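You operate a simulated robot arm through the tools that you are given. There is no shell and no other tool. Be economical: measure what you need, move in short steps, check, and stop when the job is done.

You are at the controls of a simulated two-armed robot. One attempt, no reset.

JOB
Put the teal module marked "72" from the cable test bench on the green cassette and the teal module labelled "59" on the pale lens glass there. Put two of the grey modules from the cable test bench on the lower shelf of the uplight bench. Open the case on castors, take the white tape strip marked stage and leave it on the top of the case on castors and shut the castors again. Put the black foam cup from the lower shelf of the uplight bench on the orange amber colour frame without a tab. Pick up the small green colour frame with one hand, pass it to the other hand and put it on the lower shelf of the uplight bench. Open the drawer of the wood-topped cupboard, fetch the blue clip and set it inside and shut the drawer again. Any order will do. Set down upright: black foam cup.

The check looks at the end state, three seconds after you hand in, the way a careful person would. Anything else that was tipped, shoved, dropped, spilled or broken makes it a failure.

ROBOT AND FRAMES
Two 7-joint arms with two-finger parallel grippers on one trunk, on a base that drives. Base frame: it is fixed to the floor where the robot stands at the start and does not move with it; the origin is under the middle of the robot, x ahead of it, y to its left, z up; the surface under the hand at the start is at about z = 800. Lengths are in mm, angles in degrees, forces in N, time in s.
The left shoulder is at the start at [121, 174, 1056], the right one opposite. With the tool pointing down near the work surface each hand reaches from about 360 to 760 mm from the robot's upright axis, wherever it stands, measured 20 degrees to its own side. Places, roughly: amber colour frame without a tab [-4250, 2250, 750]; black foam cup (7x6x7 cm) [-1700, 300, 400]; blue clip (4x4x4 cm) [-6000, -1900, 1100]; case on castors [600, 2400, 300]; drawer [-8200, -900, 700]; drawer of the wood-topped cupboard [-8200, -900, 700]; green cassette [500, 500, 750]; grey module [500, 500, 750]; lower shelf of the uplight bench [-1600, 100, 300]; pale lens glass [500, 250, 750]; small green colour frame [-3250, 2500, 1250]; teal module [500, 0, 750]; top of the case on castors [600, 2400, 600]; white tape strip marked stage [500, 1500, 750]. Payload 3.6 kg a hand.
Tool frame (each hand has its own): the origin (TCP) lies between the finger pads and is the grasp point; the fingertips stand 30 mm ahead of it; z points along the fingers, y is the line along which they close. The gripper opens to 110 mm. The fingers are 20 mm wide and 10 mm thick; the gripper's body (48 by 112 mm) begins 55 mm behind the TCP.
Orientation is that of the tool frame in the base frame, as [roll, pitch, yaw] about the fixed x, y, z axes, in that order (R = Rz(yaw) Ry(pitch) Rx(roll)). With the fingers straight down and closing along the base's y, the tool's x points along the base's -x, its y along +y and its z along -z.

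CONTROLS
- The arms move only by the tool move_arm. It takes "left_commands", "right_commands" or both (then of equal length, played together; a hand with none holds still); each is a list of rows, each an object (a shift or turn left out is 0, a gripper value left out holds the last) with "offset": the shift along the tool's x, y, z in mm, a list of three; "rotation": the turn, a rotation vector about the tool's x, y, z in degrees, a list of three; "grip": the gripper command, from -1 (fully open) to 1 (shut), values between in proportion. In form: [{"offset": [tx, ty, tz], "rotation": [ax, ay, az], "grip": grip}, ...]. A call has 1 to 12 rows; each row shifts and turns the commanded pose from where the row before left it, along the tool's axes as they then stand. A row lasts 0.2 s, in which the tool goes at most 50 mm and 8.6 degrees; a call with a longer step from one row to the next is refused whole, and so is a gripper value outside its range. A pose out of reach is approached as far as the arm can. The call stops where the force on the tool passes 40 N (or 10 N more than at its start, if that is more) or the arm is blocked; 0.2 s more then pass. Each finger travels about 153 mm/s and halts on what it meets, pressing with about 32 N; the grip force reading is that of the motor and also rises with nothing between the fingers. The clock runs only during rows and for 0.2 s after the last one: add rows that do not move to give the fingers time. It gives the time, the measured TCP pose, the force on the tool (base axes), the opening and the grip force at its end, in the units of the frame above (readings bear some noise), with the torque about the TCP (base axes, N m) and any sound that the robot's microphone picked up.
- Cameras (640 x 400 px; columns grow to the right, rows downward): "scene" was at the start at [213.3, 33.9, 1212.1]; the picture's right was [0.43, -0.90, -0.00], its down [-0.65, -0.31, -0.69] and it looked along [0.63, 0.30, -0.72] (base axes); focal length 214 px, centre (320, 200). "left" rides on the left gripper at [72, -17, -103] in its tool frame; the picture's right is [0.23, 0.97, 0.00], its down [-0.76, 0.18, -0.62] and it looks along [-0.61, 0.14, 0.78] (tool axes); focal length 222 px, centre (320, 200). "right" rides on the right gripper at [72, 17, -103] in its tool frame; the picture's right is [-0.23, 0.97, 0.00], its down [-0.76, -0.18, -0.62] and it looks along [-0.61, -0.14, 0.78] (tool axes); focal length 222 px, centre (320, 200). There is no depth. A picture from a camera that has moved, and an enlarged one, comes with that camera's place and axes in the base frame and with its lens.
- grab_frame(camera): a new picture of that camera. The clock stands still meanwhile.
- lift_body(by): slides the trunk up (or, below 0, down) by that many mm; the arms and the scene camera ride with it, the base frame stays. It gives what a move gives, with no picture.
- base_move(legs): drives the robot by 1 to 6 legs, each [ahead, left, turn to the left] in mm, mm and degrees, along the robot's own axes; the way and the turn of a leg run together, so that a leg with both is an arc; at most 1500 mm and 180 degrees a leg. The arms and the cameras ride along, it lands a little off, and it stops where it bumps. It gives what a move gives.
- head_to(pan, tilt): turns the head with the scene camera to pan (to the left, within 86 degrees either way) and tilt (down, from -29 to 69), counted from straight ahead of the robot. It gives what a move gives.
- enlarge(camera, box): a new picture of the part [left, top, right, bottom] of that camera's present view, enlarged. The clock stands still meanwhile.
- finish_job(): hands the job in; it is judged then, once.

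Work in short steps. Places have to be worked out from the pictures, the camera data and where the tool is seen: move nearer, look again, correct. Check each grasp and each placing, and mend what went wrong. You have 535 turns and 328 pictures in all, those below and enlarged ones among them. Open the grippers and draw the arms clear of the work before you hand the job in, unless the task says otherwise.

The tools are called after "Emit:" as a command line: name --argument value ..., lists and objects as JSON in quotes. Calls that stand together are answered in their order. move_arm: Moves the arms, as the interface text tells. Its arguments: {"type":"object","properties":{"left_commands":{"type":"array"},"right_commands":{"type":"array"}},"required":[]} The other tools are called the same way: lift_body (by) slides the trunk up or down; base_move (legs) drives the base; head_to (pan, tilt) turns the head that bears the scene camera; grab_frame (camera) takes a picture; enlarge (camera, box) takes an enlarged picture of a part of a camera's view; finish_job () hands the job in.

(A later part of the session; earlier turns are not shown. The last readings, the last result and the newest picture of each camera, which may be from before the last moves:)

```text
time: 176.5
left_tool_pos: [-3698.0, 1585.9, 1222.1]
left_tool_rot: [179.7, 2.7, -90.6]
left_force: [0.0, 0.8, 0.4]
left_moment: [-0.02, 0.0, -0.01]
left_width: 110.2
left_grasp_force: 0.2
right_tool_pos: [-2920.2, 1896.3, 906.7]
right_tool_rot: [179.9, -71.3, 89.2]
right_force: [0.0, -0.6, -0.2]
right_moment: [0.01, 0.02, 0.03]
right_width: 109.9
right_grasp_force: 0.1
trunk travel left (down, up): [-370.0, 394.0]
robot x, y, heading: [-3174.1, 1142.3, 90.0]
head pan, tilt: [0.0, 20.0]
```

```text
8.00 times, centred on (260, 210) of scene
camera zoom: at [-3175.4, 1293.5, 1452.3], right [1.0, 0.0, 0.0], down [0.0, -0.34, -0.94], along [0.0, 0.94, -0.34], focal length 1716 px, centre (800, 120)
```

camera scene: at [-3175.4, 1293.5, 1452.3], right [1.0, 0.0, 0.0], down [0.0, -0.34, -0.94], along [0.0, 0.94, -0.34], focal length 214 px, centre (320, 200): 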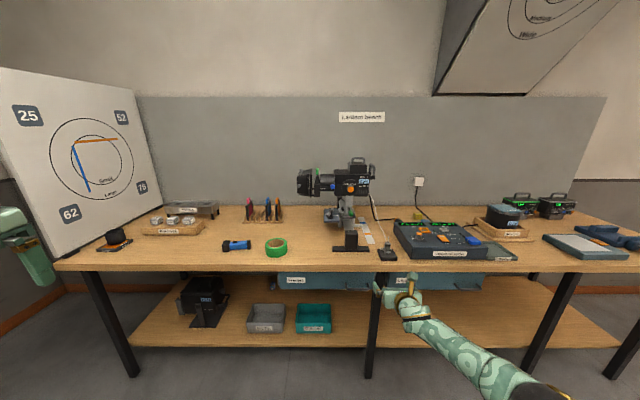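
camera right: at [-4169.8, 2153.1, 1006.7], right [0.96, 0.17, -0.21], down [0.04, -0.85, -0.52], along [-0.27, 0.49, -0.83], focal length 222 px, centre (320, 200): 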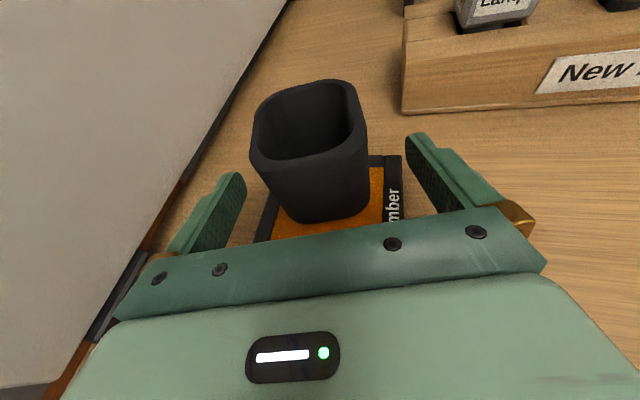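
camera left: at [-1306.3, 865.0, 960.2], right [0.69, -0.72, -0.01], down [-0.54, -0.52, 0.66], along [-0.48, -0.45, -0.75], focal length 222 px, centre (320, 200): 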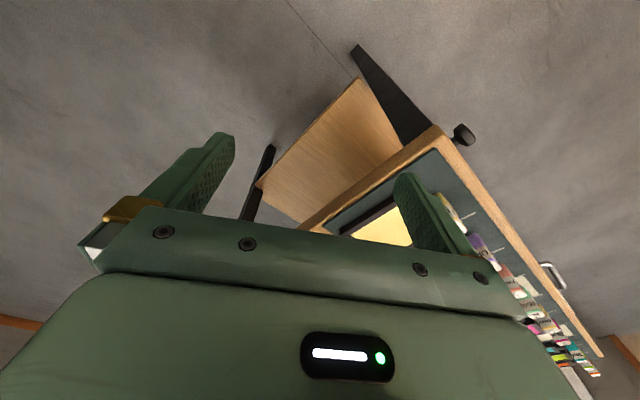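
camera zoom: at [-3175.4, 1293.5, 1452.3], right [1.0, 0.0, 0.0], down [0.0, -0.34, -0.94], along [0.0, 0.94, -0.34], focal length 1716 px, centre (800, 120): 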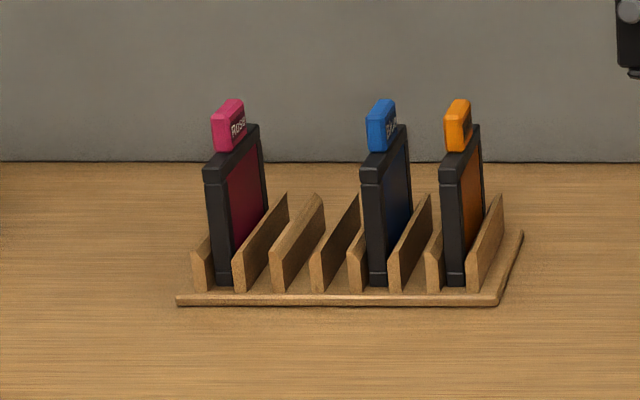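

The green tab is at ≈[-3190,2433], z≈1183–1223, thin along x, with a plate ~30 mm to its left. I raise the trunk so the left hand can come down on it.

Emit:
lift_body --by 385

Emit:
grab_frame --camera "scene"

```text
time: 180.2
left_tool_pos: [-3697.9, 1586.5, 1608.5]
left_tool_rot: [179.7, 2.7, -90.4]
left_force: [0.8, 0.3, 0.2]
left_moment: [-0.02, -0.05, -0.01]
left_width: 110.0
left_grasp_force: 0.1
right_tool_pos: [-2920.2, 1894.4, 1335.4]
right_tool_rot: [-180.0, -74.6, 89.0]
right_force: [1.0, 1.3, 0.2]
right_moment: [0.02, -0.01, -0.01]
right_width: 110.1
right_grasp_force: 0.0
trunk travel left (down, up): [-755.0, 9.0]
robot x, y, heading: [-3173.9, 1146.5, 90.1]
head pan, tilt: [0.0, 20.0]
```

```text
247 pictures are left
camera scene: at [-3175.4, 1250.4, 1838.6], right [1.0, 0.0, 0.0], down [0.0, -0.34, -0.94], along [0.0, 0.94, -0.34], focal length 214 px, centre (320, 200)
```

scene: 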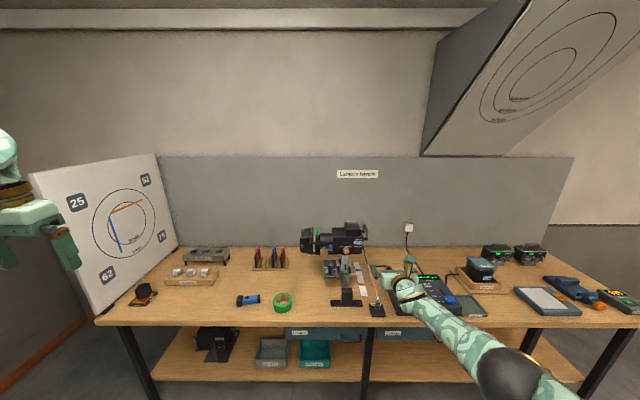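

Now the left hand comes inward/forward and down; then I drive to bring it near the lantern.

Emit:
move_arm --left_commands '[{"offset": [-20, -32, 24]}, {"offset": [-20, -32, 24]}, {"offset": [-20, -32, 24]}, {"offset": [-20, -32, 24]}, {"offset": [-20, -32, 24]}, {"offset": [-20, -32, 24]}, {"offset": [-20, -32, 24]}, {"offset": [-20, -32, 24]}, {"offset": [-20, -32, 24]}, {"offset": [-20, -32, 24]}]'

Emit:
base_move --legs '[[0, -184, 0], [480, 0, 0]]'

Emit:
grab_frame --camera "left"

Emit:
grab_frame --camera "scene"

```text
time: 182.4
left_tool_pos: [-3438.3, 1664.9, 1430.2]
left_tool_rot: [179.7, 2.8, -90.4]
left_force: [-0.4, 0.1, -0.7]
left_moment: [-0.01, 0.03, 0.01]
left_width: 110.0
left_grasp_force: 0.0
left hand out of reach, approached as far as the arm can: row 6, 7, 8, 9, 10
right_tool_pos: [-2919.8, 1894.1, 1335.3]
right_tool_rot: [-179.9, -74.6, 89.0]
right_force: [0.1, 0.1, -0.3]
right_moment: [0.03, 0.0, 0.02]
right_width: 110.0
right_grasp_force: 0.0
trunk travel left (down, up): [-755.0, 9.0]
robot x, y, heading: [-3171.8, 1147.3, 90.1]
head pan, tilt: [0.0, 20.0]
```

```text
time: 186.4
left_tool_pos: [-3260.3, 2146.1, 1430.6]
left_tool_rot: [179.6, 2.8, -90.1]
left_force: [-0.5, 0.5, 0.4]
left_moment: [-0.02, 0.01, -0.02]
left_width: 110.2
left_grasp_force: 0.1
right_tool_pos: [-2741.8, 2376.4, 1335.9]
right_tool_rot: [-179.9, -74.6, 89.3]
right_force: [0.3, -1.0, -0.4]
right_moment: [0.01, 0.0, -0.01]
right_width: 109.8
right_grasp_force: 0.2
trunk travel left (down, up): [-755.0, 9.0]
robot x, y, heading: [-2992.6, 1629.2, 90.4]
head pan, tilt: [0.0, 20.0]
```

```text
246 pictures are left
camera left: at [-3243.0, 2067.7, 1531.2], right [-0.97, -0.23, -0.01], down [-0.17, 0.73, 0.66], along [-0.14, 0.65, -0.75], focal length 222 px, centre (320, 200)
```

left: 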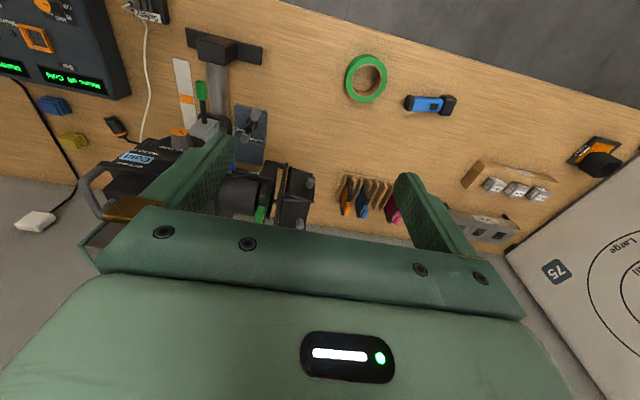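

```text
245 pictures are left
camera scene: at [-2995.2, 1731.8, 1838.8], right [1.0, 0.01, 0.0], down [0.0, -0.34, -0.94], along [-0.01, 0.94, -0.34], focal length 214 px, centre (320, 200)
```

scene: 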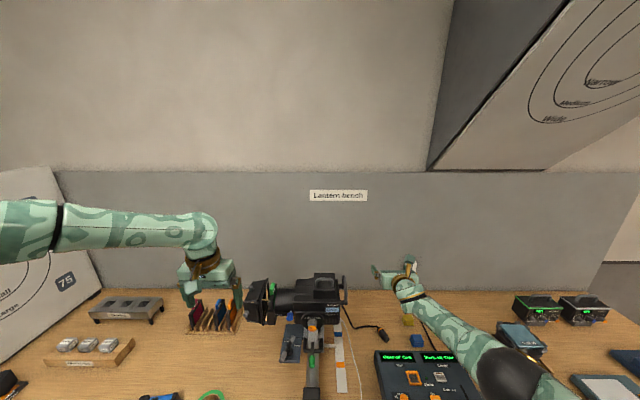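

The green tab is seen in the left camera. I enlarge it.

Emit:
enlarge --camera "left" --box '[200, 140, 340, 240]'

Emit:
enlarge --camera "scene" --box '[230, 255, 370, 335]'

```text
4.00 times, centred on (270, 190) of left
camera zoom: at [-3243.0, 2067.7, 1531.2], right [-0.97, -0.23, -0.01], down [-0.17, 0.73, 0.66], along [-0.14, 0.65, -0.75], focal length 888 px, centre (520, 240)
```

zoom: 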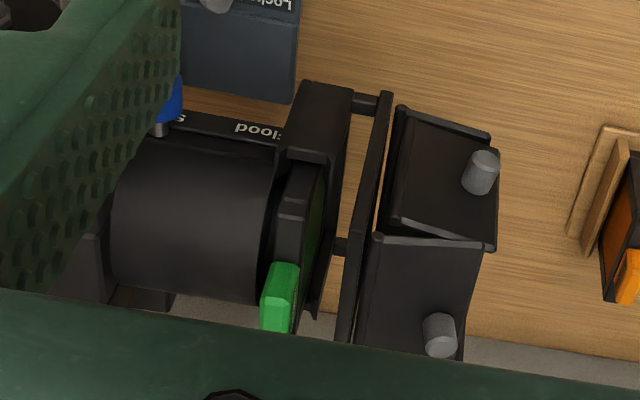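

```text
4.57 times, centred on (300, 295) of scene
camera zoom: at [-2995.2, 1731.8, 1838.8], right [1.0, 0.01, 0.0], down [0.0, -0.34, -0.94], along [-0.01, 0.94, -0.34], focal length 980 px, centre (411, -234)
```

zoom: 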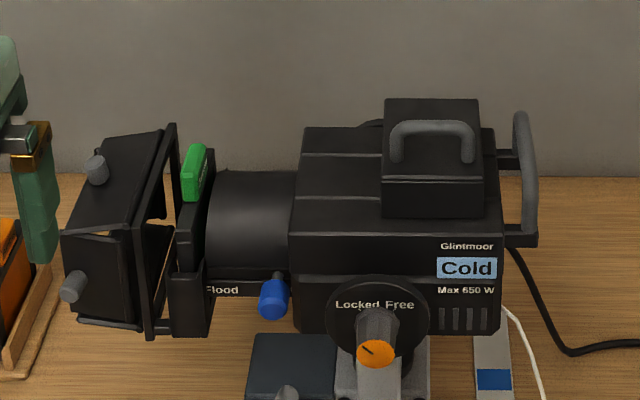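

Tab: x≈-3203…-3186, y≈2398…2435, top z≈1225; a plate sits ~22 mm to its left. I drive 130 ahead, then bring the left hand above it with a narrowed opening (~40 mm).

Emit:
base_move --legs '[[130, 0, 0]]'

Emit:
move_arm --left_commands '[{"offset": [-25, -18, 30], "grip": 0.27}, {"offset": [-25, -18, 30]}, {"offset": [-25, -18, 30]}, {"offset": [-25, -18, 20]}, {"offset": [-25, 0, 0]}, {}]'

Emit:
grab_frame --camera "left"

```text
time: 187.7
left_tool_pos: [-3261.7, 2276.2, 1430.6]
left_tool_rot: [179.7, 2.8, -90.0]
left_force: [-0.2, 0.5, -0.2]
left_moment: [0.0, 0.02, -0.02]
left_width: 109.9
left_grasp_force: 0.1
right_tool_pos: [-2746.1, 2508.3, 1334.7]
right_tool_rot: [-179.9, -74.7, 89.3]
right_force: [0.3, -0.1, 0.4]
right_moment: [0.01, 0.02, 0.02]
right_width: 110.0
right_grasp_force: 0.1
trunk travel left (down, up): [-755.0, 9.0]
robot x, y, heading: [-2995.2, 1757.0, 90.4]
head pan, tilt: [0.0, 20.0]
```

```text
time: 189.1
left_tool_pos: [-3272.3, 2274.5, 1409.4]
left_tool_rot: [179.6, 2.8, -90.0]
left_force: [0.2, -0.5, -0.3]
left_moment: [-0.02, -0.01, -0.01]
left_width: 40.3
left_grasp_force: 0.1
left hand out of reach, approached as far as the arm can: row 1, 2, 3, 4, 5
right_tool_pos: [-2745.3, 2509.6, 1334.9]
right_tool_rot: [-179.9, -74.7, 89.2]
right_force: [0.2, 1.0, -0.3]
right_moment: [0.03, 0.0, 0.0]
right_width: 110.4
right_grasp_force: 0.1
trunk travel left (down, up): [-755.0, 9.0]
robot x, y, heading: [-2995.4, 1764.5, 90.4]
head pan, tilt: [0.0, 20.0]
```

```text
242 pictures are left
camera left: at [-3255.1, 2195.7, 1510.8], right [-0.97, -0.23, -0.01], down [-0.17, 0.73, 0.66], along [-0.14, 0.65, -0.75], focal length 222 px, centre (320, 200)
```

left: 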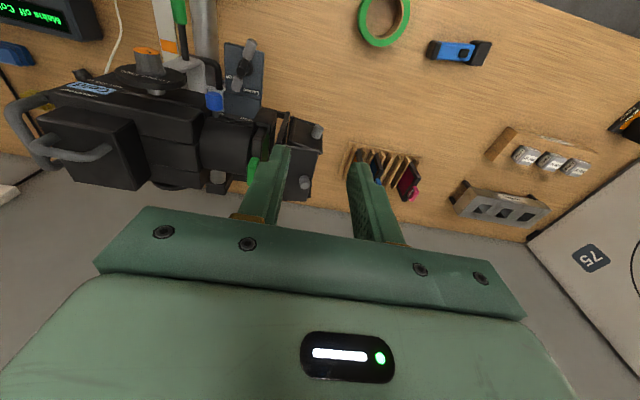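

The left arm's elbow has swung out into a poor posture. I look at it before deciding how to unwind it.

Emit:
head_to --pan 60 --tilt 30

Emit:
grab_frame --camera "scene"

```text
time: 190.4
left_tool_pos: [-3272.6, 2272.6, 1409.9]
left_tool_rot: [179.7, 2.9, -90.0]
left_force: [-0.4, 0.4, 0.1]
left_moment: [-0.02, -0.01, 0.0]
left_width: 40.4
left_grasp_force: 0.0
right_tool_pos: [-2744.6, 2510.1, 1335.7]
right_tool_rot: [-179.9, -74.6, 89.4]
right_force: [-0.3, 0.1, 0.0]
right_moment: [-0.01, 0.01, 0.01]
right_width: 109.9
right_grasp_force: 0.0
trunk travel left (down, up): [-755.0, 9.0]
robot x, y, heading: [-2994.1, 1760.7, 90.6]
head pan, tilt: [60.0, 30.0]
```

```text
241 pictures are left
camera scene: at [-3074.2, 1815.7, 1822.7], right [0.49, 0.87, 0.0], down [0.43, -0.25, -0.87], along [-0.75, 0.43, -0.5], focal length 214 px, centre (320, 200)
```

scene: 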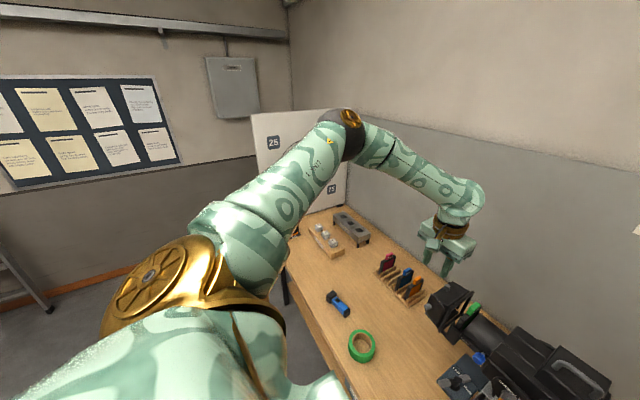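

I test pure forward motion of the left arm from here.

Emit:
move_arm --left_commands '[{"offset": [-30, 0, 0]}, {"offset": [-30, 0, 0]}, {"offset": [-30, 0, 0]}, {"offset": [-30, 0, 0]}]'

```text
time: 191.4
left_tool_pos: [-3303.3, 2303.0, 1446.0]
left_tool_rot: [179.6, 2.9, -90.0]
left_force: [0.3, 0.5, 0.8]
left_moment: [0.01, 0.02, 0.02]
left_width: 40.1
left_grasp_force: 0.3
left hand out of reach, approached as far as the arm can: row 1, 2, 3, 4
right_tool_pos: [-2744.9, 2510.5, 1334.9]
right_tool_rot: [-180.0, -74.7, 89.5]
right_force: [-0.1, -0.4, -0.3]
right_moment: [-0.03, -0.01, -0.02]
right_width: 110.2
right_grasp_force: 0.0
trunk travel left (down, up): [-755.0, 9.0]
robot x, y, heading: [-2997.6, 1763.7, 90.3]
head pan, tilt: [60.0, 30.0]
```

It slides along a joint limit. I back off and try unwinding by yawing the left wrist the other way.

Emit:
base_move --legs '[[-450, 0, 0]]'

Emit:
move_arm --left_commands '[{"rotation": [0, 0, 8.5]}, {"rotation": [0, 0, 8.5]}, {"rotation": [0, 0, 8.5]}, {"rotation": [0, 0, 8.5]}, {"rotation": [0, 0, 8.5]}, {"rotation": [0, 0, 8.5]}, {"rotation": [0, 0, 8.5]}, {"rotation": [0, 0, 8.5]}, {"rotation": [0, 0, 8.5]}, {"rotation": [0, 0, 8.5]}, {"rotation": [0, 0, 8.5]}, {"rotation": [0, 0, 8.5]}]'

Emit:
grab_frame --camera "scene"

```text
time: 194.1
left_tool_pos: [-3298.3, 1853.1, 1446.0]
left_tool_rot: [179.6, 2.8, -90.0]
left_force: [-0.4, 1.1, 0.1]
left_moment: [0.02, -0.02, 0.02]
left_width: 40.3
left_grasp_force: 0.1
right_tool_pos: [-2739.6, 2060.0, 1333.9]
right_tool_rot: [-179.9, -74.6, 89.3]
right_force: [0.1, 0.4, -0.3]
right_moment: [0.03, -0.03, 0.0]
right_width: 110.1
right_grasp_force: 0.0
trunk travel left (down, up): [-755.0, 9.0]
robot x, y, heading: [-2990.7, 1312.4, 90.5]
head pan, tilt: [60.0, 30.0]
```

```text
time: 196.7
left_tool_pos: [-3297.8, 1851.8, 1445.0]
left_tool_rot: [177.2, -0.9, 167.7]
left_force: [-0.1, 0.5, 0.1]
left_moment: [0.01, -0.03, 0.01]
left_width: 40.2
left_grasp_force: 0.0
right_tool_pos: [-2740.4, 2058.5, 1335.6]
right_tool_rot: [-180.0, -74.5, 89.3]
right_force: [0.9, 0.4, 0.7]
right_moment: [-0.01, 0.01, 0.0]
right_width: 109.9
right_grasp_force: 0.0
trunk travel left (down, up): [-755.0, 9.0]
robot x, y, heading: [-2988.0, 1310.6, 90.3]
head pan, tilt: [60.0, 30.0]
```

```text
240 pictures are left
camera scene: at [-3070.2, 1364.4, 1822.7], right [0.49, 0.87, 0.0], down [0.44, -0.25, -0.87], along [-0.75, 0.43, -0.5], focal length 214 px, centre (320, 200)
```

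scene: 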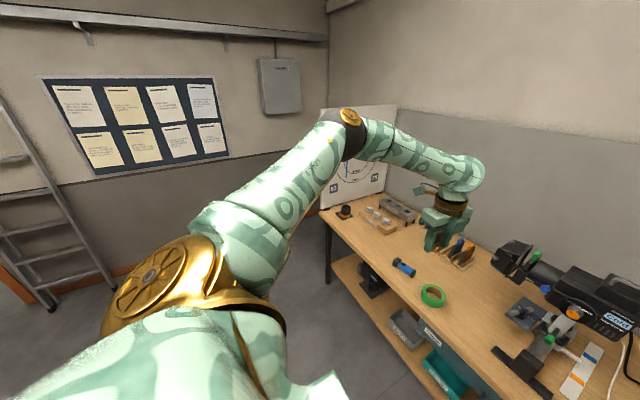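

Yaw isn't the limiting joint. I try lowering the left hand a lot (outboard), so the elbow comes down.

Emit:
move_arm --left_commands '[{"rotation": [0, 0, -8.5]}, {"rotation": [0, 0, -8.5]}, {"rotation": [0, 0, -8.5]}, {"rotation": [0, 0, -8.5]}, {"rotation": [0, 0, -8.5]}, {"rotation": [0, 0, -8.5]}, {"rotation": [0, 0, -8.5]}, {"rotation": [0, 0, -8.5]}, {"rotation": [0, 0, -8.5]}, {"rotation": [0, 0, -8.5]}, {"rotation": [0, 0, -8.5]}, {"rotation": [0, 0, -8.5]}]'

Emit:
move_arm --left_commands '[{"offset": [25, 35, 0]}, {"offset": [25, 35, 0]}, {"offset": [25, 35, 0]}, {"offset": [0, 0, 45]}, {"offset": [0, 0, 45]}, {"offset": [0, 0, 45]}, {"offset": [0, 0, 45]}, {"offset": [0, 0, 45]}, {"offset": [0, 0, 45]}, {"offset": [0, 0, 45]}, {"offset": [0, 0, 45]}]'

Emit:
grab_frame --camera "scene"

```text
time: 199.3
left_tool_pos: [-3297.9, 1850.8, 1447.0]
left_tool_rot: [179.7, 2.9, -89.9]
left_force: [-0.2, -0.8, 0.2]
left_moment: [0.0, 0.02, 0.03]
left_width: 40.1
left_grasp_force: 0.1
right_tool_pos: [-2740.2, 2057.5, 1333.2]
right_tool_rot: [-179.9, -74.6, 89.3]
right_force: [-0.4, 0.0, -0.5]
right_moment: [0.0, -0.02, 0.03]
right_width: 110.2
right_grasp_force: 0.0
trunk travel left (down, up): [-755.0, 9.0]
robot x, y, heading: [-2990.8, 1306.1, 90.4]
head pan, tilt: [60.0, 30.0]
```

```text
time: 201.7
left_tool_pos: [-3396.6, 1728.4, 1275.9]
left_tool_rot: [179.7, 2.9, -90.1]
left_force: [-1.6, -0.7, 0.1]
left_moment: [-0.01, -0.03, 0.0]
left_width: 40.1
left_grasp_force: 0.0
left hand out of reach, approached as far as the arm can: row 6, 7, 8, 9, 10, 11
right_tool_pos: [-2741.6, 2057.3, 1335.3]
right_tool_rot: [-180.0, -74.6, 89.4]
right_force: [0.2, 0.6, 0.4]
right_moment: [-0.02, -0.02, 0.01]
right_width: 110.0
right_grasp_force: 0.2
trunk travel left (down, up): [-755.0, 9.0]
robot x, y, heading: [-2992.5, 1313.6, 90.8]
head pan, tilt: [60.0, 30.0]
```

```text
239 pictures are left
camera scene: at [-3071.2, 1364.2, 1822.6], right [0.49, 0.87, 0.0], down [0.44, -0.25, -0.87], along [-0.75, 0.43, -0.5], focal length 214 px, centre (320, 200)
```

scene: 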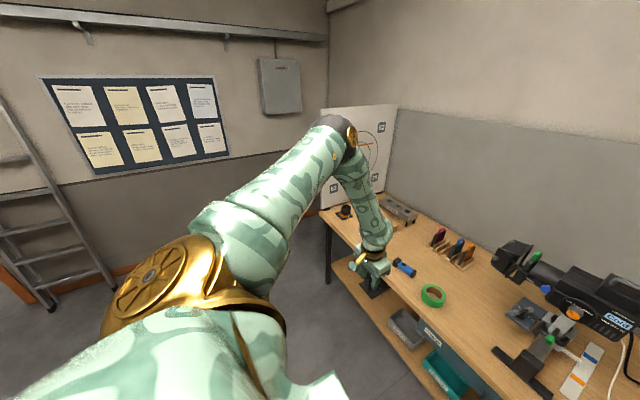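

The upper arm stays locked. I straighten the left arm forward (hand pointing ahead) and bring it inward while straight, to let the elbow fall differently.

Emit:
move_arm --left_commands '[{"offset": [-40, 0, 0], "rotation": [0, -8, 0]}, {"offset": [-39, 0, 5], "rotation": [0, -8, 0]}, {"offset": [-38, 0, 11], "rotation": [0, -8, 0]}, {"offset": [-36, 0, 16], "rotation": [0, -8, 0]}, {"offset": [-34, 0, 21], "rotation": [0, -8, 0]}, {"offset": [-30, 0, 26], "rotation": [0, -8, 0]}, {"offset": [-27, 0, 30], "rotation": [0, -8, 0]}, {"offset": [-22, 0, 33], "rotation": [0, -8, 0]}, {"offset": [-18, 0, 36], "rotation": [0, -8, 0]}]'

Emit:
move_arm --left_commands '[{"offset": [0, -40, 0]}, {"offset": [0, -40, 0]}, {"offset": [0, -40, 0]}, {"offset": [0, -40, 0]}, {"offset": [0, -40, 0]}, {"offset": [0, -40, 0]}]'

Emit:
grab_frame --camera "scene"

```text
time: 203.7
left_tool_pos: [-3418.0, 1935.9, 1438.9]
left_tool_rot: [178.7, 74.9, -91.4]
left_force: [0.0, 1.2, 0.7]
left_moment: [0.0, -0.01, 0.0]
left_width: 40.0
left_grasp_force: 0.1
left hand out of reach, approached as far as the arm can: row 1, 2, 3, 4, 5, 6, 7, 8, 9
right_tool_pos: [-2739.2, 2058.0, 1334.3]
right_tool_rot: [-179.9, -74.5, 89.3]
right_force: [0.6, -0.1, 0.2]
right_moment: [-0.03, -0.03, 0.02]
right_width: 109.9
right_grasp_force: 0.1
trunk travel left (down, up): [-755.0, 9.0]
robot x, y, heading: [-2993.9, 1308.7, 90.6]
head pan, tilt: [60.0, 30.0]
```

```text
time: 205.1
left_tool_pos: [-3212.0, 1896.2, 1491.9]
left_tool_rot: [178.7, 74.9, -91.2]
left_force: [0.1, -0.8, -0.4]
left_moment: [0.03, -0.01, 0.03]
left_width: 40.2
left_grasp_force: 0.2
left hand out of reach, approached as far as the arm can: row 2, 3, 4, 5, 6
right_tool_pos: [-2740.5, 2056.9, 1335.7]
right_tool_rot: [-179.8, -74.6, 89.2]
right_force: [-0.1, 0.9, 0.2]
right_moment: [0.01, -0.03, 0.04]
right_width: 109.9
right_grasp_force: 0.1
trunk travel left (down, up): [-755.0, 9.0]
robot x, y, heading: [-2992.2, 1309.1, 90.5]
head pan, tilt: [60.0, 30.0]
```

```text
238 pictures are left
camera scene: at [-3069.5, 1363.9, 1822.7], right [0.49, 0.87, 0.0], down [0.43, -0.25, -0.87], along [-0.75, 0.43, -0.5], focal length 214 px, centre (320, 200)
```

scene: 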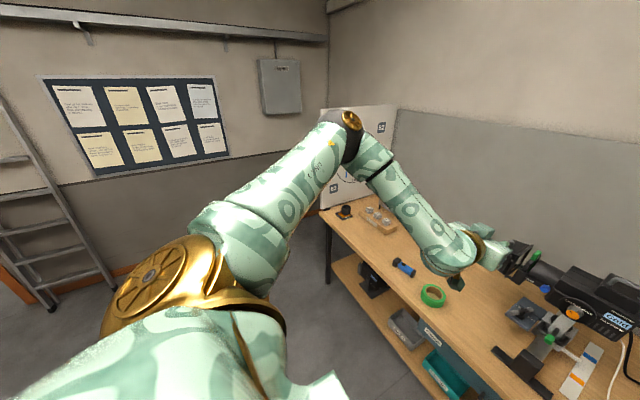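

The upper arm is pinned at a limit. Forcing the wrist yaw the negative way swung the elbow out earlier, so I force it the positive way: hand down again, then yaw on past its limit.

Emit:
move_arm --left_commands '[{"rotation": [0, 8, 0]}, {"rotation": [0, 8, 0]}, {"rotation": [0, 8, 0]}, {"rotation": [0, 8, 0]}, {"rotation": [0, 8, 0]}, {"rotation": [0, 8, 0]}, {"rotation": [0, 8, 0]}, {"rotation": [0, 8, 0]}, {"rotation": [0, 8, 0]}]'

Emit:
move_arm --left_commands '[{"rotation": [0, 0, 8.5]}, {"rotation": [0, 0, 8.5]}, {"rotation": [0, 0, 8.5]}, {"rotation": [0, 0, 8.5]}, {"rotation": [0, 0, 8.5]}, {"rotation": [0, 0, 8.5]}, {"rotation": [0, 0, 8.5]}, {"rotation": [0, 0, 8.5]}, {"rotation": [0, 0, 8.5]}, {"rotation": [0, 0, 8.5]}, {"rotation": [0, 0, 8.5]}, {"rotation": [0, 0, 8.5]}]'

Emit:
move_arm --left_commands '[{"rotation": [0, 0, 8.5]}, {"rotation": [0, 0, 8.5]}, {"rotation": [0, 0, 8.5]}, {"rotation": [0, 0, 8.5]}, {"rotation": [0, 0, 8.5]}, {"rotation": [0, 0, 8.5]}, {"rotation": [0, 0, 8.5]}, {"rotation": [0, 0, 8.5]}, {"rotation": [0, 0, 8.5]}, {"rotation": [0, 0, 8.5]}, {"rotation": [0, 0, 8.5]}, {"rotation": [0, 0, 8.5]}]'

Emit:
grab_frame --camera "scene"

```text
time: 207.1
left_tool_pos: [-3435.6, 1774.5, 1362.0]
left_tool_rot: [179.6, 10.6, -90.2]
left_force: [-0.3, 0.0, 1.2]
left_moment: [0.0, -0.01, 0.0]
left_width: 39.8
left_grasp_force: 0.1
left hand out of reach, approached as far as the arm can: row 1, 2, 3, 4, 5, 6, 7, 8
right_tool_pos: [-2740.2, 2059.0, 1334.2]
right_tool_rot: [-179.8, -74.6, 89.4]
right_force: [-0.4, -0.2, 0.6]
right_moment: [-0.01, 0.01, -0.01]
right_width: 110.2
right_grasp_force: 0.2
trunk travel left (down, up): [-755.0, 9.0]
robot x, y, heading: [-2993.0, 1312.1, 90.6]
head pan, tilt: [60.0, 30.0]
```

```text
time: 209.7
left_tool_pos: [-3437.3, 1774.5, 1362.4]
left_tool_rot: [169.6, -2.6, 167.9]
left_force: [-0.5, 0.6, 0.1]
left_moment: [-0.01, 0.0, -0.05]
left_width: 40.3
left_grasp_force: 0.0
right_tool_pos: [-2741.5, 2057.1, 1335.2]
right_tool_rot: [-179.8, -74.6, 89.3]
right_force: [-0.1, 0.4, -0.8]
right_moment: [-0.01, 0.01, 0.03]
right_width: 110.1
right_grasp_force: 0.0
trunk travel left (down, up): [-755.0, 9.0]
robot x, y, heading: [-2988.8, 1312.2, 90.4]
head pan, tilt: [60.0, 30.0]
```

```text
time: 212.3
left_tool_pos: [-3436.1, 1775.2, 1362.4]
left_tool_rot: [-175.2, -9.7, 65.3]
left_force: [0.4, -0.1, -0.4]
left_moment: [0.01, -0.05, 0.04]
left_width: 40.2
left_grasp_force: 0.0
right_tool_pos: [-2740.2, 2057.1, 1335.3]
right_tool_rot: [-179.9, -74.6, 89.3]
right_force: [-0.3, 0.4, 0.7]
right_moment: [0.02, -0.03, 0.01]
right_width: 110.1
right_grasp_force: 0.2
trunk travel left (down, up): [-755.0, 9.0]
robot x, y, heading: [-2989.8, 1307.8, 90.5]
head pan, tilt: [60.0, 30.0]
```

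```text
237 pictures are left
camera scene: at [-3070.3, 1364.4, 1822.7], right [0.49, 0.87, 0.0], down [0.44, -0.25, -0.87], along [-0.75, 0.43, -0.5], focal length 214 px, centre (320, 200)
```

scene: 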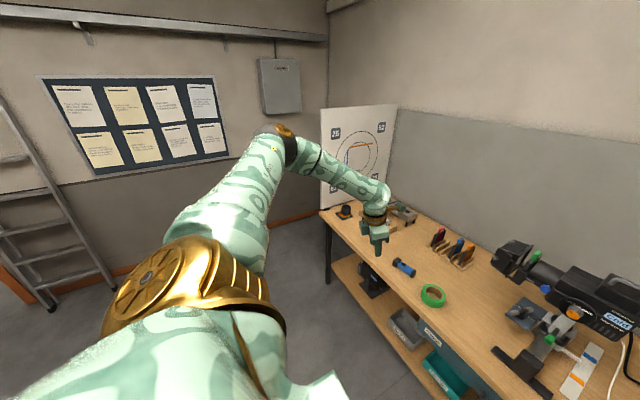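

The wrist has ample room in the positive direction, and the upper arm moved a bit. With the left wrist flipped this way, I repeat the path that worked for the right arm: level it, bring it inward and lower.

Emit:
move_arm --left_commands '[{"rotation": [0, 0, -8.5]}, {"rotation": [0, 0, -8.5]}, {"rotation": [0, 0, -7.7]}, {"rotation": [5, -9, 0], "offset": [0, 0, 0]}]'

```text
refused: row 4 steps farther than a row can; nothing moved
```

Emit:
move_arm --left_commands '[{"rotation": [0, 0, -8.5]}, {"rotation": [0, 0, -8.5]}, {"rotation": [0, 0, -7.7]}]'

```text
time: 213.1
left_tool_pos: [-3435.7, 1774.1, 1360.6]
left_tool_rot: [-179.9, -10.8, 90.6]
left_force: [-0.8, 0.0, 0.7]
left_moment: [-0.03, 0.01, 0.02]
left_width: 40.2
left_grasp_force: 0.1
right_tool_pos: [-2739.6, 2057.9, 1335.0]
right_tool_rot: [-179.9, -74.7, 89.3]
right_force: [1.5, 0.5, 0.1]
right_moment: [0.01, -0.01, 0.01]
right_width: 109.9
right_grasp_force: 0.0
trunk travel left (down, up): [-755.0, 9.0]
robot x, y, heading: [-2990.3, 1313.1, 90.8]
head pan, tilt: [60.0, 30.0]
```

Flipped with a slight forward tilt. Now forward-tilt and inward.

Emit:
move_arm --left_commands '[{"offset": [40, 20, 8], "rotation": [0, 8, 0]}, {"offset": [37, 20, 14], "rotation": [0, 8, 0]}, {"offset": [35, 20, 20], "rotation": [0, 8, 0]}, {"offset": [32, 20, 25], "rotation": [0, 8, 0]}, {"offset": [26, 20, 26], "rotation": [0, 8, 0]}, {"offset": [20, 20, 26], "rotation": [0, 8, 0]}, {"offset": [10, 10, 20], "rotation": [0, 8, 0]}, {"rotation": [0, 6, 0]}]'

Emit:
grab_frame --camera "scene"

```text
time: 214.9
left_tool_pos: [-3334.1, 1940.0, 1447.0]
left_tool_rot: [-179.7, -72.9, 90.3]
left_force: [-0.6, 0.8, -0.3]
left_moment: [0.02, 0.0, -0.03]
left_width: 40.4
left_grasp_force: 0.1
left hand out of reach, approached as far as the arm can: row 3, 4, 5, 6, 7, 8
right_tool_pos: [-2741.5, 2057.2, 1335.3]
right_tool_rot: [179.9, -74.6, 89.4]
right_force: [0.3, 0.2, -0.4]
right_moment: [-0.02, -0.01, 0.01]
right_width: 109.9
right_grasp_force: 0.0
trunk travel left (down, up): [-755.0, 9.0]
robot x, y, heading: [-2995.3, 1309.4, 90.4]
head pan, tilt: [60.0, 30.0]
```

```text
236 pictures are left
camera scene: at [-3070.8, 1364.0, 1822.6], right [0.49, 0.87, 0.0], down [0.44, -0.25, -0.87], along [-0.75, 0.43, -0.5], focal length 214 px, centre (320, 200)
```

scene: 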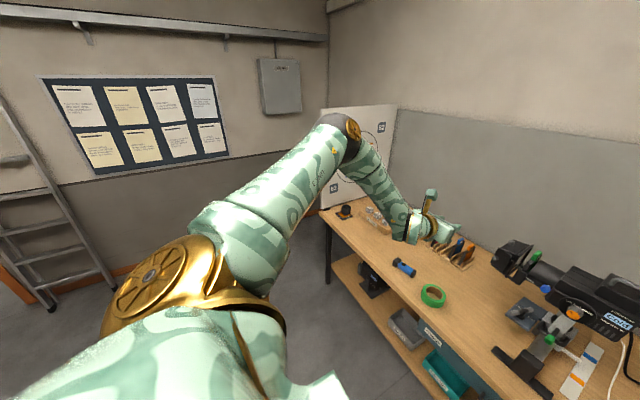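

I'll force the upper arm down by lowering the left hand far down beside the body (free floor space there).

Emit:
move_arm --left_commands '[{"offset": [-10, -10, -20], "rotation": [0, -8, 0]}, {"offset": [-20, -20, -26], "rotation": [0, -8, 0]}, {"offset": [-26, -20, -26], "rotation": [0, -8, 0]}, {"offset": [-32, -20, -25], "rotation": [0, -8, 0]}, {"offset": [-35, -10, -20], "rotation": [0, -8, 0]}, {"offset": [-37, 0, -14], "rotation": [0, -8, 0]}, {"offset": [-38, 0, -8], "rotation": [0, -8, 0]}, {"offset": [-30, 0, 0], "rotation": [0, -8, 0]}, {"offset": [0, 0, 0], "rotation": [0, -8, 0]}]'

Emit:
move_arm --left_commands '[{"offset": [0, 0, 45]}, {"offset": [0, 0, 45]}, {"offset": [0, 0, 45]}, {"offset": [0, 0, 45]}, {"offset": [0, 0, 45]}, {"offset": [0, 0, 45]}, {"offset": [0, 0, 45]}, {"offset": [0, 0, 45]}, {"offset": [0, 0, 45]}, {"offset": [0, 0, 45]}]'

Emit:
grab_frame --camera "scene"

```text
time: 216.9
left_tool_pos: [-3409.4, 1668.2, 1386.1]
left_tool_rot: [-179.9, -0.7, 90.5]
left_force: [-0.3, 0.9, 0.5]
left_moment: [-0.02, 0.01, 0.03]
left_width: 40.4
left_grasp_force: 0.1
left hand out of reach, approached as far as the arm can: row 6
right_tool_pos: [-2739.4, 2059.8, 1334.6]
right_tool_rot: [-179.8, -74.4, 89.3]
right_force: [0.7, 0.5, 0.6]
right_moment: [0.01, 0.01, -0.03]
right_width: 109.9
right_grasp_force: 0.1
trunk travel left (down, up): [-755.0, 9.0]
robot x, y, heading: [-2989.8, 1310.6, 90.5]
head pan, tilt: [60.0, 30.0]
```

```text
time: 219.1
left_tool_pos: [-3419.7, 1640.8, 1243.5]
left_tool_rot: [-179.9, -0.9, 90.6]
left_force: [0.3, -0.3, -1.1]
left_moment: [0.05, 0.01, 0.04]
left_width: 40.0
left_grasp_force: 0.0
left hand out of reach, approached as far as the arm can: row 4, 5, 6, 7, 8, 9, 10
right_tool_pos: [-2741.2, 2057.9, 1335.5]
right_tool_rot: [-179.9, -74.6, 89.3]
right_force: [-0.5, 0.3, -0.4]
right_moment: [0.01, -0.03, 0.02]
right_width: 109.9
right_grasp_force: 0.0
trunk travel left (down, up): [-755.0, 9.0]
robot x, y, heading: [-2989.7, 1309.2, 90.4]
head pan, tilt: [60.0, 30.0]
```

```text
235 pictures are left
camera scene: at [-3070.6, 1364.4, 1822.6], right [0.49, 0.87, 0.0], down [0.44, -0.25, -0.87], along [-0.75, 0.43, -0.5], focal length 214 px, centre (320, 200)
```

scene: 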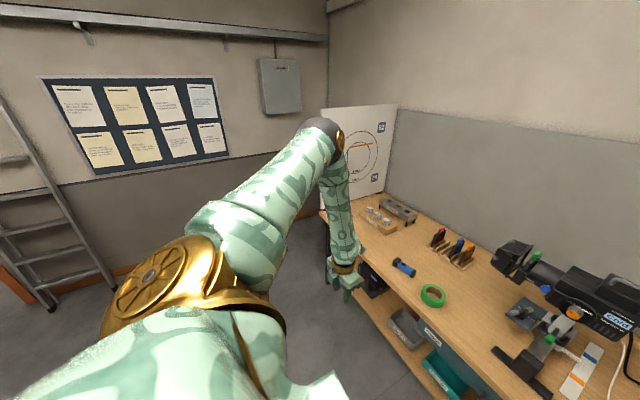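

I try moving the left hand far outward to the left first, then down.

Emit:
move_arm --left_commands '[{"offset": [-15, -45, 0]}, {"offset": [-15, -45, 0]}, {"offset": [-15, -45, 0]}, {"offset": [-15, -45, 0]}, {"offset": [0, -45, 10]}, {"offset": [0, -30, 30]}, {"offset": [0, 0, 45]}, {"offset": [0, 0, 45]}, {"offset": [0, 0, 45]}, {"offset": [0, 0, 45]}, {"offset": [0, 0, 45]}]'

Emit:
grab_frame --camera "scene"

```text
time: 221.5
left_tool_pos: [-3573.9, 1532.6, 1196.4]
left_tool_rot: [-179.9, -1.0, 90.7]
left_force: [-0.2, -0.8, 0.5]
left_moment: [-0.02, 0.01, 0.02]
left_width: 40.1
left_grasp_force: 0.0
left hand out of reach, approached as far as the arm can: row 5, 6, 7, 8, 9, 10, 11
right_tool_pos: [-2739.7, 2056.2, 1335.0]
right_tool_rot: [-179.9, -74.6, 89.4]
right_force: [-0.1, -0.1, 0.2]
right_moment: [-0.02, 0.02, 0.0]
right_width: 109.8
right_grasp_force: 0.1
trunk travel left (down, up): [-755.0, 9.0]
robot x, y, heading: [-2993.7, 1308.8, 90.4]
head pan, tilt: [60.0, 30.0]
```

```text
234 pictures are left
camera scene: at [-3070.4, 1364.1, 1822.7], right [0.49, 0.87, 0.0], down [0.44, -0.25, -0.87], along [-0.75, 0.43, -0.5], focal length 214 px, centre (320, 200)
```

scene: 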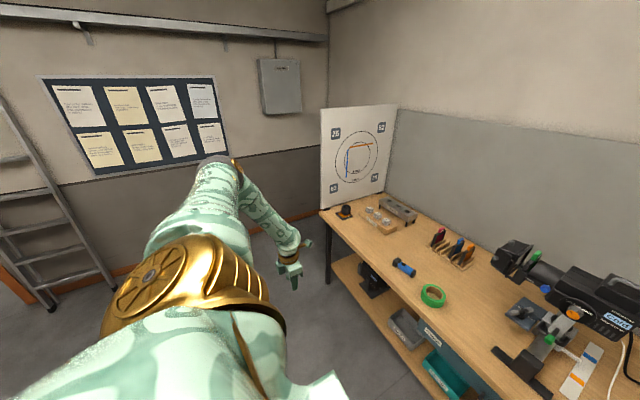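

For comparison I look at the right arm's shoulder posture.

Emit:
head_to --pan -55 --tilt 35

Emit:
grab_frame --camera "scene"

```text
time: 223.5
left_tool_pos: [-3575.0, 1533.3, 1196.9]
left_tool_rot: [-179.8, -0.9, 90.6]
left_force: [-0.5, 0.1, 0.7]
left_moment: [-0.01, -0.01, -0.03]
left_width: 40.2
left_grasp_force: 0.0
right_tool_pos: [-2740.9, 2057.9, 1335.2]
right_tool_rot: [-179.9, -74.6, 89.3]
right_force: [-0.7, 0.7, -0.4]
right_moment: [0.02, -0.01, 0.03]
right_width: 109.9
right_grasp_force: 0.0
trunk travel left (down, up): [-755.0, 9.0]
robot x, y, heading: [-2990.8, 1311.7, 90.8]
head pan, tilt: [-55.0, 35.0]
```

```text
233 pictures are left
camera scene: at [-2920.0, 1370.8, 1814.9], right [0.58, -0.81, 0.0], down [-0.47, -0.33, -0.82], along [0.67, 0.48, -0.57], focal length 214 px, centre (320, 200)
```

scene: 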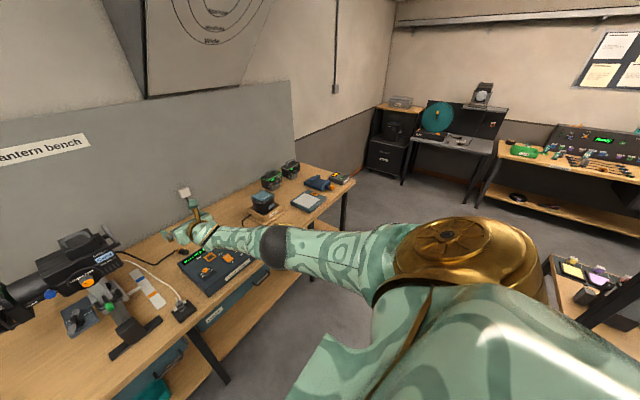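

The left arm still works well at about 45° to its side, so I'll turn the robot to suit: heading ~40°, so the lantern tab lies to its front-left. First bring the left hand up to its good spot.

Emit:
move_arm --left_commands '[{"offset": [20, 5, -38]}, {"offset": [20, 5, -38]}, {"offset": [20, 5, -38]}, {"offset": [20, 5, -38]}, {"offset": [20, 5, -38]}, {"offset": [20, 5, -38]}, {"offset": [20, 5, -38]}, {"offset": [20, 5, -38]}, {"offset": [20, 5, -38]}, {"offset": [20, 5, -38]}]'

```text
time: 225.7
left_tool_pos: [-3524.2, 1730.6, 1580.1]
left_tool_rot: [-179.9, -0.8, 90.5]
left_force: [-0.9, 0.6, 0.5]
left_moment: [-0.01, 0.0, 0.0]
left_width: 40.3
left_grasp_force: 0.0
right_tool_pos: [-2739.8, 2058.8, 1334.9]
right_tool_rot: [-179.7, -74.6, 89.2]
right_force: [-0.1, 0.0, -0.3]
right_moment: [-0.02, 0.0, 0.03]
right_width: 109.7
right_grasp_force: 0.2
trunk travel left (down, up): [-755.0, 9.0]
robot x, y, heading: [-2987.6, 1311.7, 90.4]
head pan, tilt: [-55.0, 35.0]
```

Now turn to heading ≈40° and approach, stopping 200 mm short.

Emit:
base_move --legs '[[0, 0, -50.5], [6, 282, 0]]'

Emit:
move_arm --left_commands '[{"rotation": [0, 0, -8.5]}, {"rotation": [0, 0, -8.5]}, {"rotation": [0, 0, -8.5]}, {"rotation": [0, 0, -8.5]}, {"rotation": [0, 0, -8.5]}, {"rotation": [0, 0, -7.5]}]' --right_commands '[{"offset": [35, 0, -10]}, {"offset": [35, 0, -10]}, {"offset": [35, 0, -10]}, {}, {}, {}]'

Emit:
lift_body --by -220

Emit:
head_to --pan 50 --tilt 30

Emit:
grab_frame --camera "scene"

Emit:
grab_frame --camera "left"

```text
time: 229.9
left_tool_pos: [-3180.3, 2210.4, 1579.9]
left_tool_rot: [-179.8, -0.8, 39.8]
left_force: [-0.2, 0.7, 0.4]
left_moment: [0.02, 0.0, -0.04]
left_width: 40.3
left_grasp_force: 0.1
right_tool_pos: [-2428.4, 1809.6, 1334.8]
right_tool_rot: [-179.6, -74.6, 38.4]
right_force: [-0.2, -0.4, -0.5]
right_moment: [0.01, 0.05, -0.02]
right_width: 110.1
right_grasp_force: 0.1
trunk travel left (down, up): [-755.0, 9.0]
robot x, y, heading: [-3167.5, 1527.4, 39.7]
head pan, tilt: [-55.0, 35.0]
```

```text
time: 231.3
left_tool_pos: [-3181.4, 2213.3, 1578.4]
left_tool_rot: [179.5, -0.6, 90.0]
left_force: [-0.7, -0.3, 0.6]
left_moment: [0.0, 0.0, 0.01]
left_width: 40.0
left_grasp_force: 0.1
right_tool_pos: [-2431.4, 1807.9, 1443.8]
right_tool_rot: [179.9, -74.6, 38.7]
right_force: [0.5, 0.5, -0.4]
right_moment: [-0.01, 0.03, -0.04]
right_width: 110.3
right_grasp_force: 0.0
trunk travel left (down, up): [-755.0, 9.0]
robot x, y, heading: [-3165.8, 1532.6, 39.9]
head pan, tilt: [-55.0, 35.0]
```

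```text
time: 233.7
left_tool_pos: [-3180.2, 2210.8, 1359.0]
left_tool_rot: [179.3, -0.8, 89.7]
left_force: [0.5, 0.1, 0.2]
left_moment: [0.01, 0.03, -0.03]
left_width: 39.9
left_grasp_force: 0.1
right_tool_pos: [-2429.6, 1809.1, 1224.2]
right_tool_rot: [-179.9, -74.7, 38.5]
right_force: [-0.3, 0.3, -0.1]
right_moment: [0.0, -0.03, 0.02]
right_width: 110.2
right_grasp_force: 0.1
trunk travel left (down, up): [-535.0, 229.0]
robot x, y, heading: [-3167.2, 1528.8, 39.5]
head pan, tilt: [-55.0, 35.0]
```

```text
time: 235.5
left_tool_pos: [-3180.6, 2211.3, 1358.3]
left_tool_rot: [179.4, -0.6, 89.8]
left_force: [-0.7, 0.5, 0.2]
left_moment: [0.02, 0.0, 0.03]
left_width: 40.2
left_grasp_force: 0.1
right_tool_pos: [-2430.2, 1808.7, 1224.3]
right_tool_rot: [180.0, -74.7, 38.6]
right_force: [0.0, 0.5, 0.6]
right_moment: [0.01, -0.01, 0.01]
right_width: 110.3
right_grasp_force: 0.2
trunk travel left (down, up): [-535.0, 229.0]
robot x, y, heading: [-3163.6, 1535.7, 39.7]
head pan, tilt: [50.0, 30.0]
```

```text
232 pictures are left
camera scene: at [-3152.6, 1633.1, 1602.5], right [1.0, -0.01, 0.0], down [0.0, -0.5, -0.87], along [0.0, 0.87, -0.5], focal length 214 px, centre (320, 200)
```

scene: 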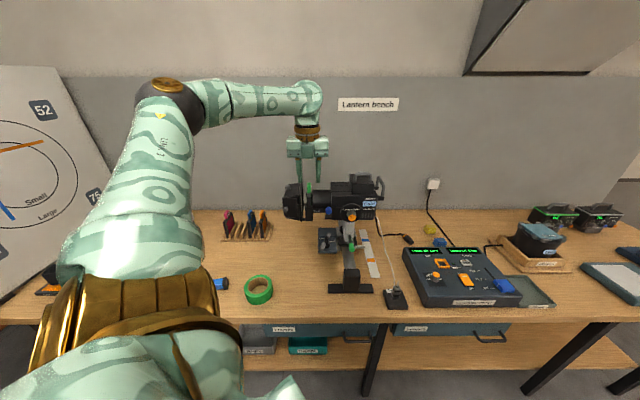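

```text
231 pictures are left
camera left: at [-3198.9, 2282.3, 1463.8], right [0.97, 0.22, 0.01], down [0.17, -0.77, 0.62], along [0.15, -0.6, -0.79], focal length 222 px, centre (320, 200)
```

left: 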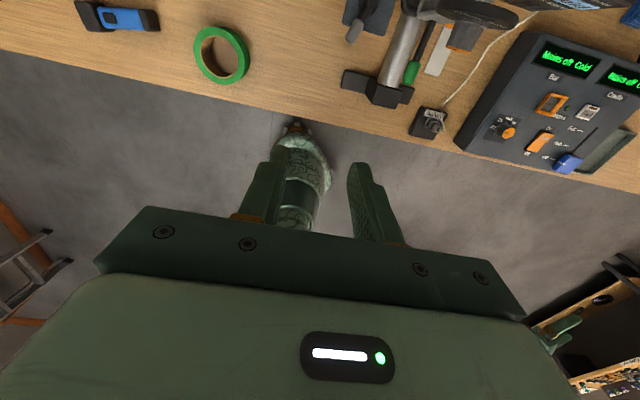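

Working well. Approach the last 200 mm in +y, then look.

Emit:
base_move --legs '[[129, 153, 0]]'

Emit:
enlarge --camera "scene" --box '[260, 130, 380, 230]'

Emit:
grab_frame --camera "left"

```text
time: 237.1
left_tool_pos: [-3182.5, 2411.9, 1357.4]
left_tool_rot: [179.4, -0.5, 89.9]
left_force: [0.4, -0.5, -0.8]
left_moment: [-0.01, -0.01, 0.01]
left_width: 40.0
left_grasp_force: 0.0
right_tool_pos: [-2429.2, 2010.7, 1224.8]
right_tool_rot: [-179.9, -74.6, 38.6]
right_force: [-0.5, -0.4, 0.3]
right_moment: [0.0, 0.01, -0.03]
right_width: 109.8
right_grasp_force: 0.2
trunk travel left (down, up): [-535.0, 229.0]
robot x, y, heading: [-3164.2, 1729.8, 39.8]
head pan, tilt: [50.0, 30.0]
```

```text
4.00 times, centred on (320, 180) of scene
camera zoom: at [-3152.3, 1834.1, 1602.5], right [1.0, 0.0, 0.0], down [0.0, -0.5, -0.87], along [0.0, 0.87, -0.5], focal length 858 px, centre (320, 280)
```

zoom: 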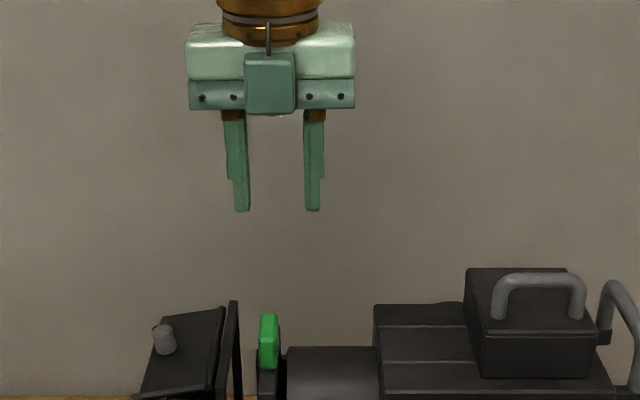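

```text
229 pictures are left
camera left: at [-3199.6, 2483.1, 1463.6], right [0.97, 0.23, 0.01], down [0.17, -0.77, 0.62], along [0.15, -0.6, -0.79], focal length 222 px, centre (320, 200)
```

left: 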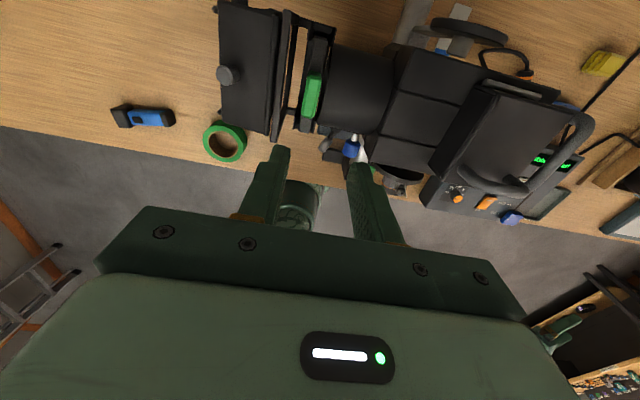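

I enlarge the left-hand view to judge the gap for the left finger.

Emit:
enlarge --camera "left" --box '[240, 0, 360, 180]'

Emit:
enlarge --camera "scene" --box '[290, 195, 350, 240]'

```text
2.22 times, centred on (300, 90) of left
camera zoom: at [-3199.6, 2483.1, 1463.6], right [0.97, 0.23, 0.01], down [0.17, -0.77, 0.62], along [0.15, -0.6, -0.79], focal length 494 px, centre (364, 444)
```

zoom: 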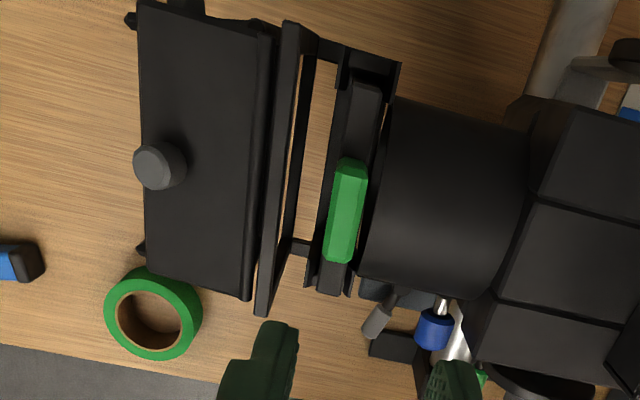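

```text
8.89 times, centred on (320, 218) of scene
camera zoom: at [-3152.3, 1834.1, 1602.5], right [1.0, 0.0, 0.0], down [0.0, -0.5, -0.87], along [0.0, 0.87, -0.5], focal length 1906 px, centre (320, 44)
```

zoom: 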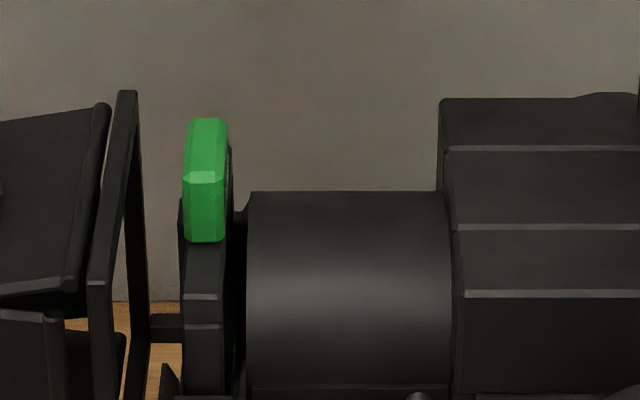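

The gap is ~20 mm for a 10 mm finger. Tab centre ≈[-3193.5,2420]. I fine-shift (−1.5 x, +6 y) and lower by trunk 95 mm, then check.

Emit:
move_arm --left_commands '[{"offset": [6, -1.5, 0]}, {}]'

Emit:
lift_body --by -92

Emit:
enlarge --camera "scene" --box '[270, 160, 360, 230]'

Emit:
enlarge --camera "left" --box '[240, 0, 400, 180]'

```text
time: 237.7
left_tool_pos: [-3183.2, 2419.0, 1359.1]
left_tool_rot: [179.4, -0.6, 89.8]
left_force: [-1.1, 0.6, -0.1]
left_moment: [-0.01, -0.03, -0.02]
left_width: 40.1
left_grasp_force: 0.1
right_tool_pos: [-2430.1, 2011.4, 1223.2]
right_tool_rot: [180.0, -74.7, 38.8]
right_force: [0.0, 1.4, 0.1]
right_moment: [0.01, -0.01, 0.0]
right_width: 110.0
right_grasp_force: 0.0
trunk travel left (down, up): [-535.0, 229.0]
robot x, y, heading: [-3168.5, 1734.0, 39.8]
head pan, tilt: [50.0, 30.0]
```

```text
time: 238.9
left_tool_pos: [-3184.1, 2417.8, 1266.7]
left_tool_rot: [179.4, -0.7, 89.9]
left_force: [-0.1, 0.0, 0.8]
left_moment: [0.03, 0.01, -0.01]
left_width: 40.3
left_grasp_force: 0.1
right_tool_pos: [-2430.5, 2009.8, 1132.3]
right_tool_rot: [-179.8, -74.7, 38.6]
right_force: [-0.7, 0.2, -0.6]
right_moment: [-0.03, 0.03, 0.01]
right_width: 109.9
right_grasp_force: 0.0
trunk travel left (down, up): [-443.0, 321.0]
robot x, y, heading: [-3167.5, 1730.2, 39.9]
head pan, tilt: [50.0, 30.0]
```

```text
5.71 times, centred on (315, 195) of scene
camera zoom: at [-3141.3, 1842.7, 1510.1], right [1.0, 0.0, 0.0], down [0.0, -0.5, -0.87], along [0.0, 0.87, -0.5], focal length 1226 px, centre (349, 229)
```

zoom: 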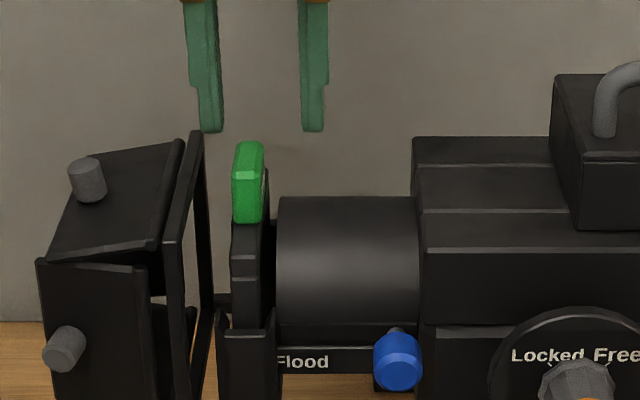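

```text
2.22 times, centred on (320, 90) of left
camera zoom: at [-3201.5, 2488.2, 1372.4], right [0.97, 0.22, 0.01], down [0.17, -0.77, 0.62], along [0.15, -0.6, -0.79], focal length 494 px, centre (320, 444)
```

zoom: 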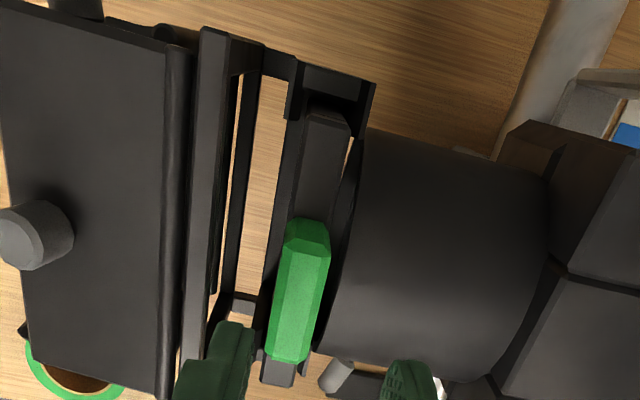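

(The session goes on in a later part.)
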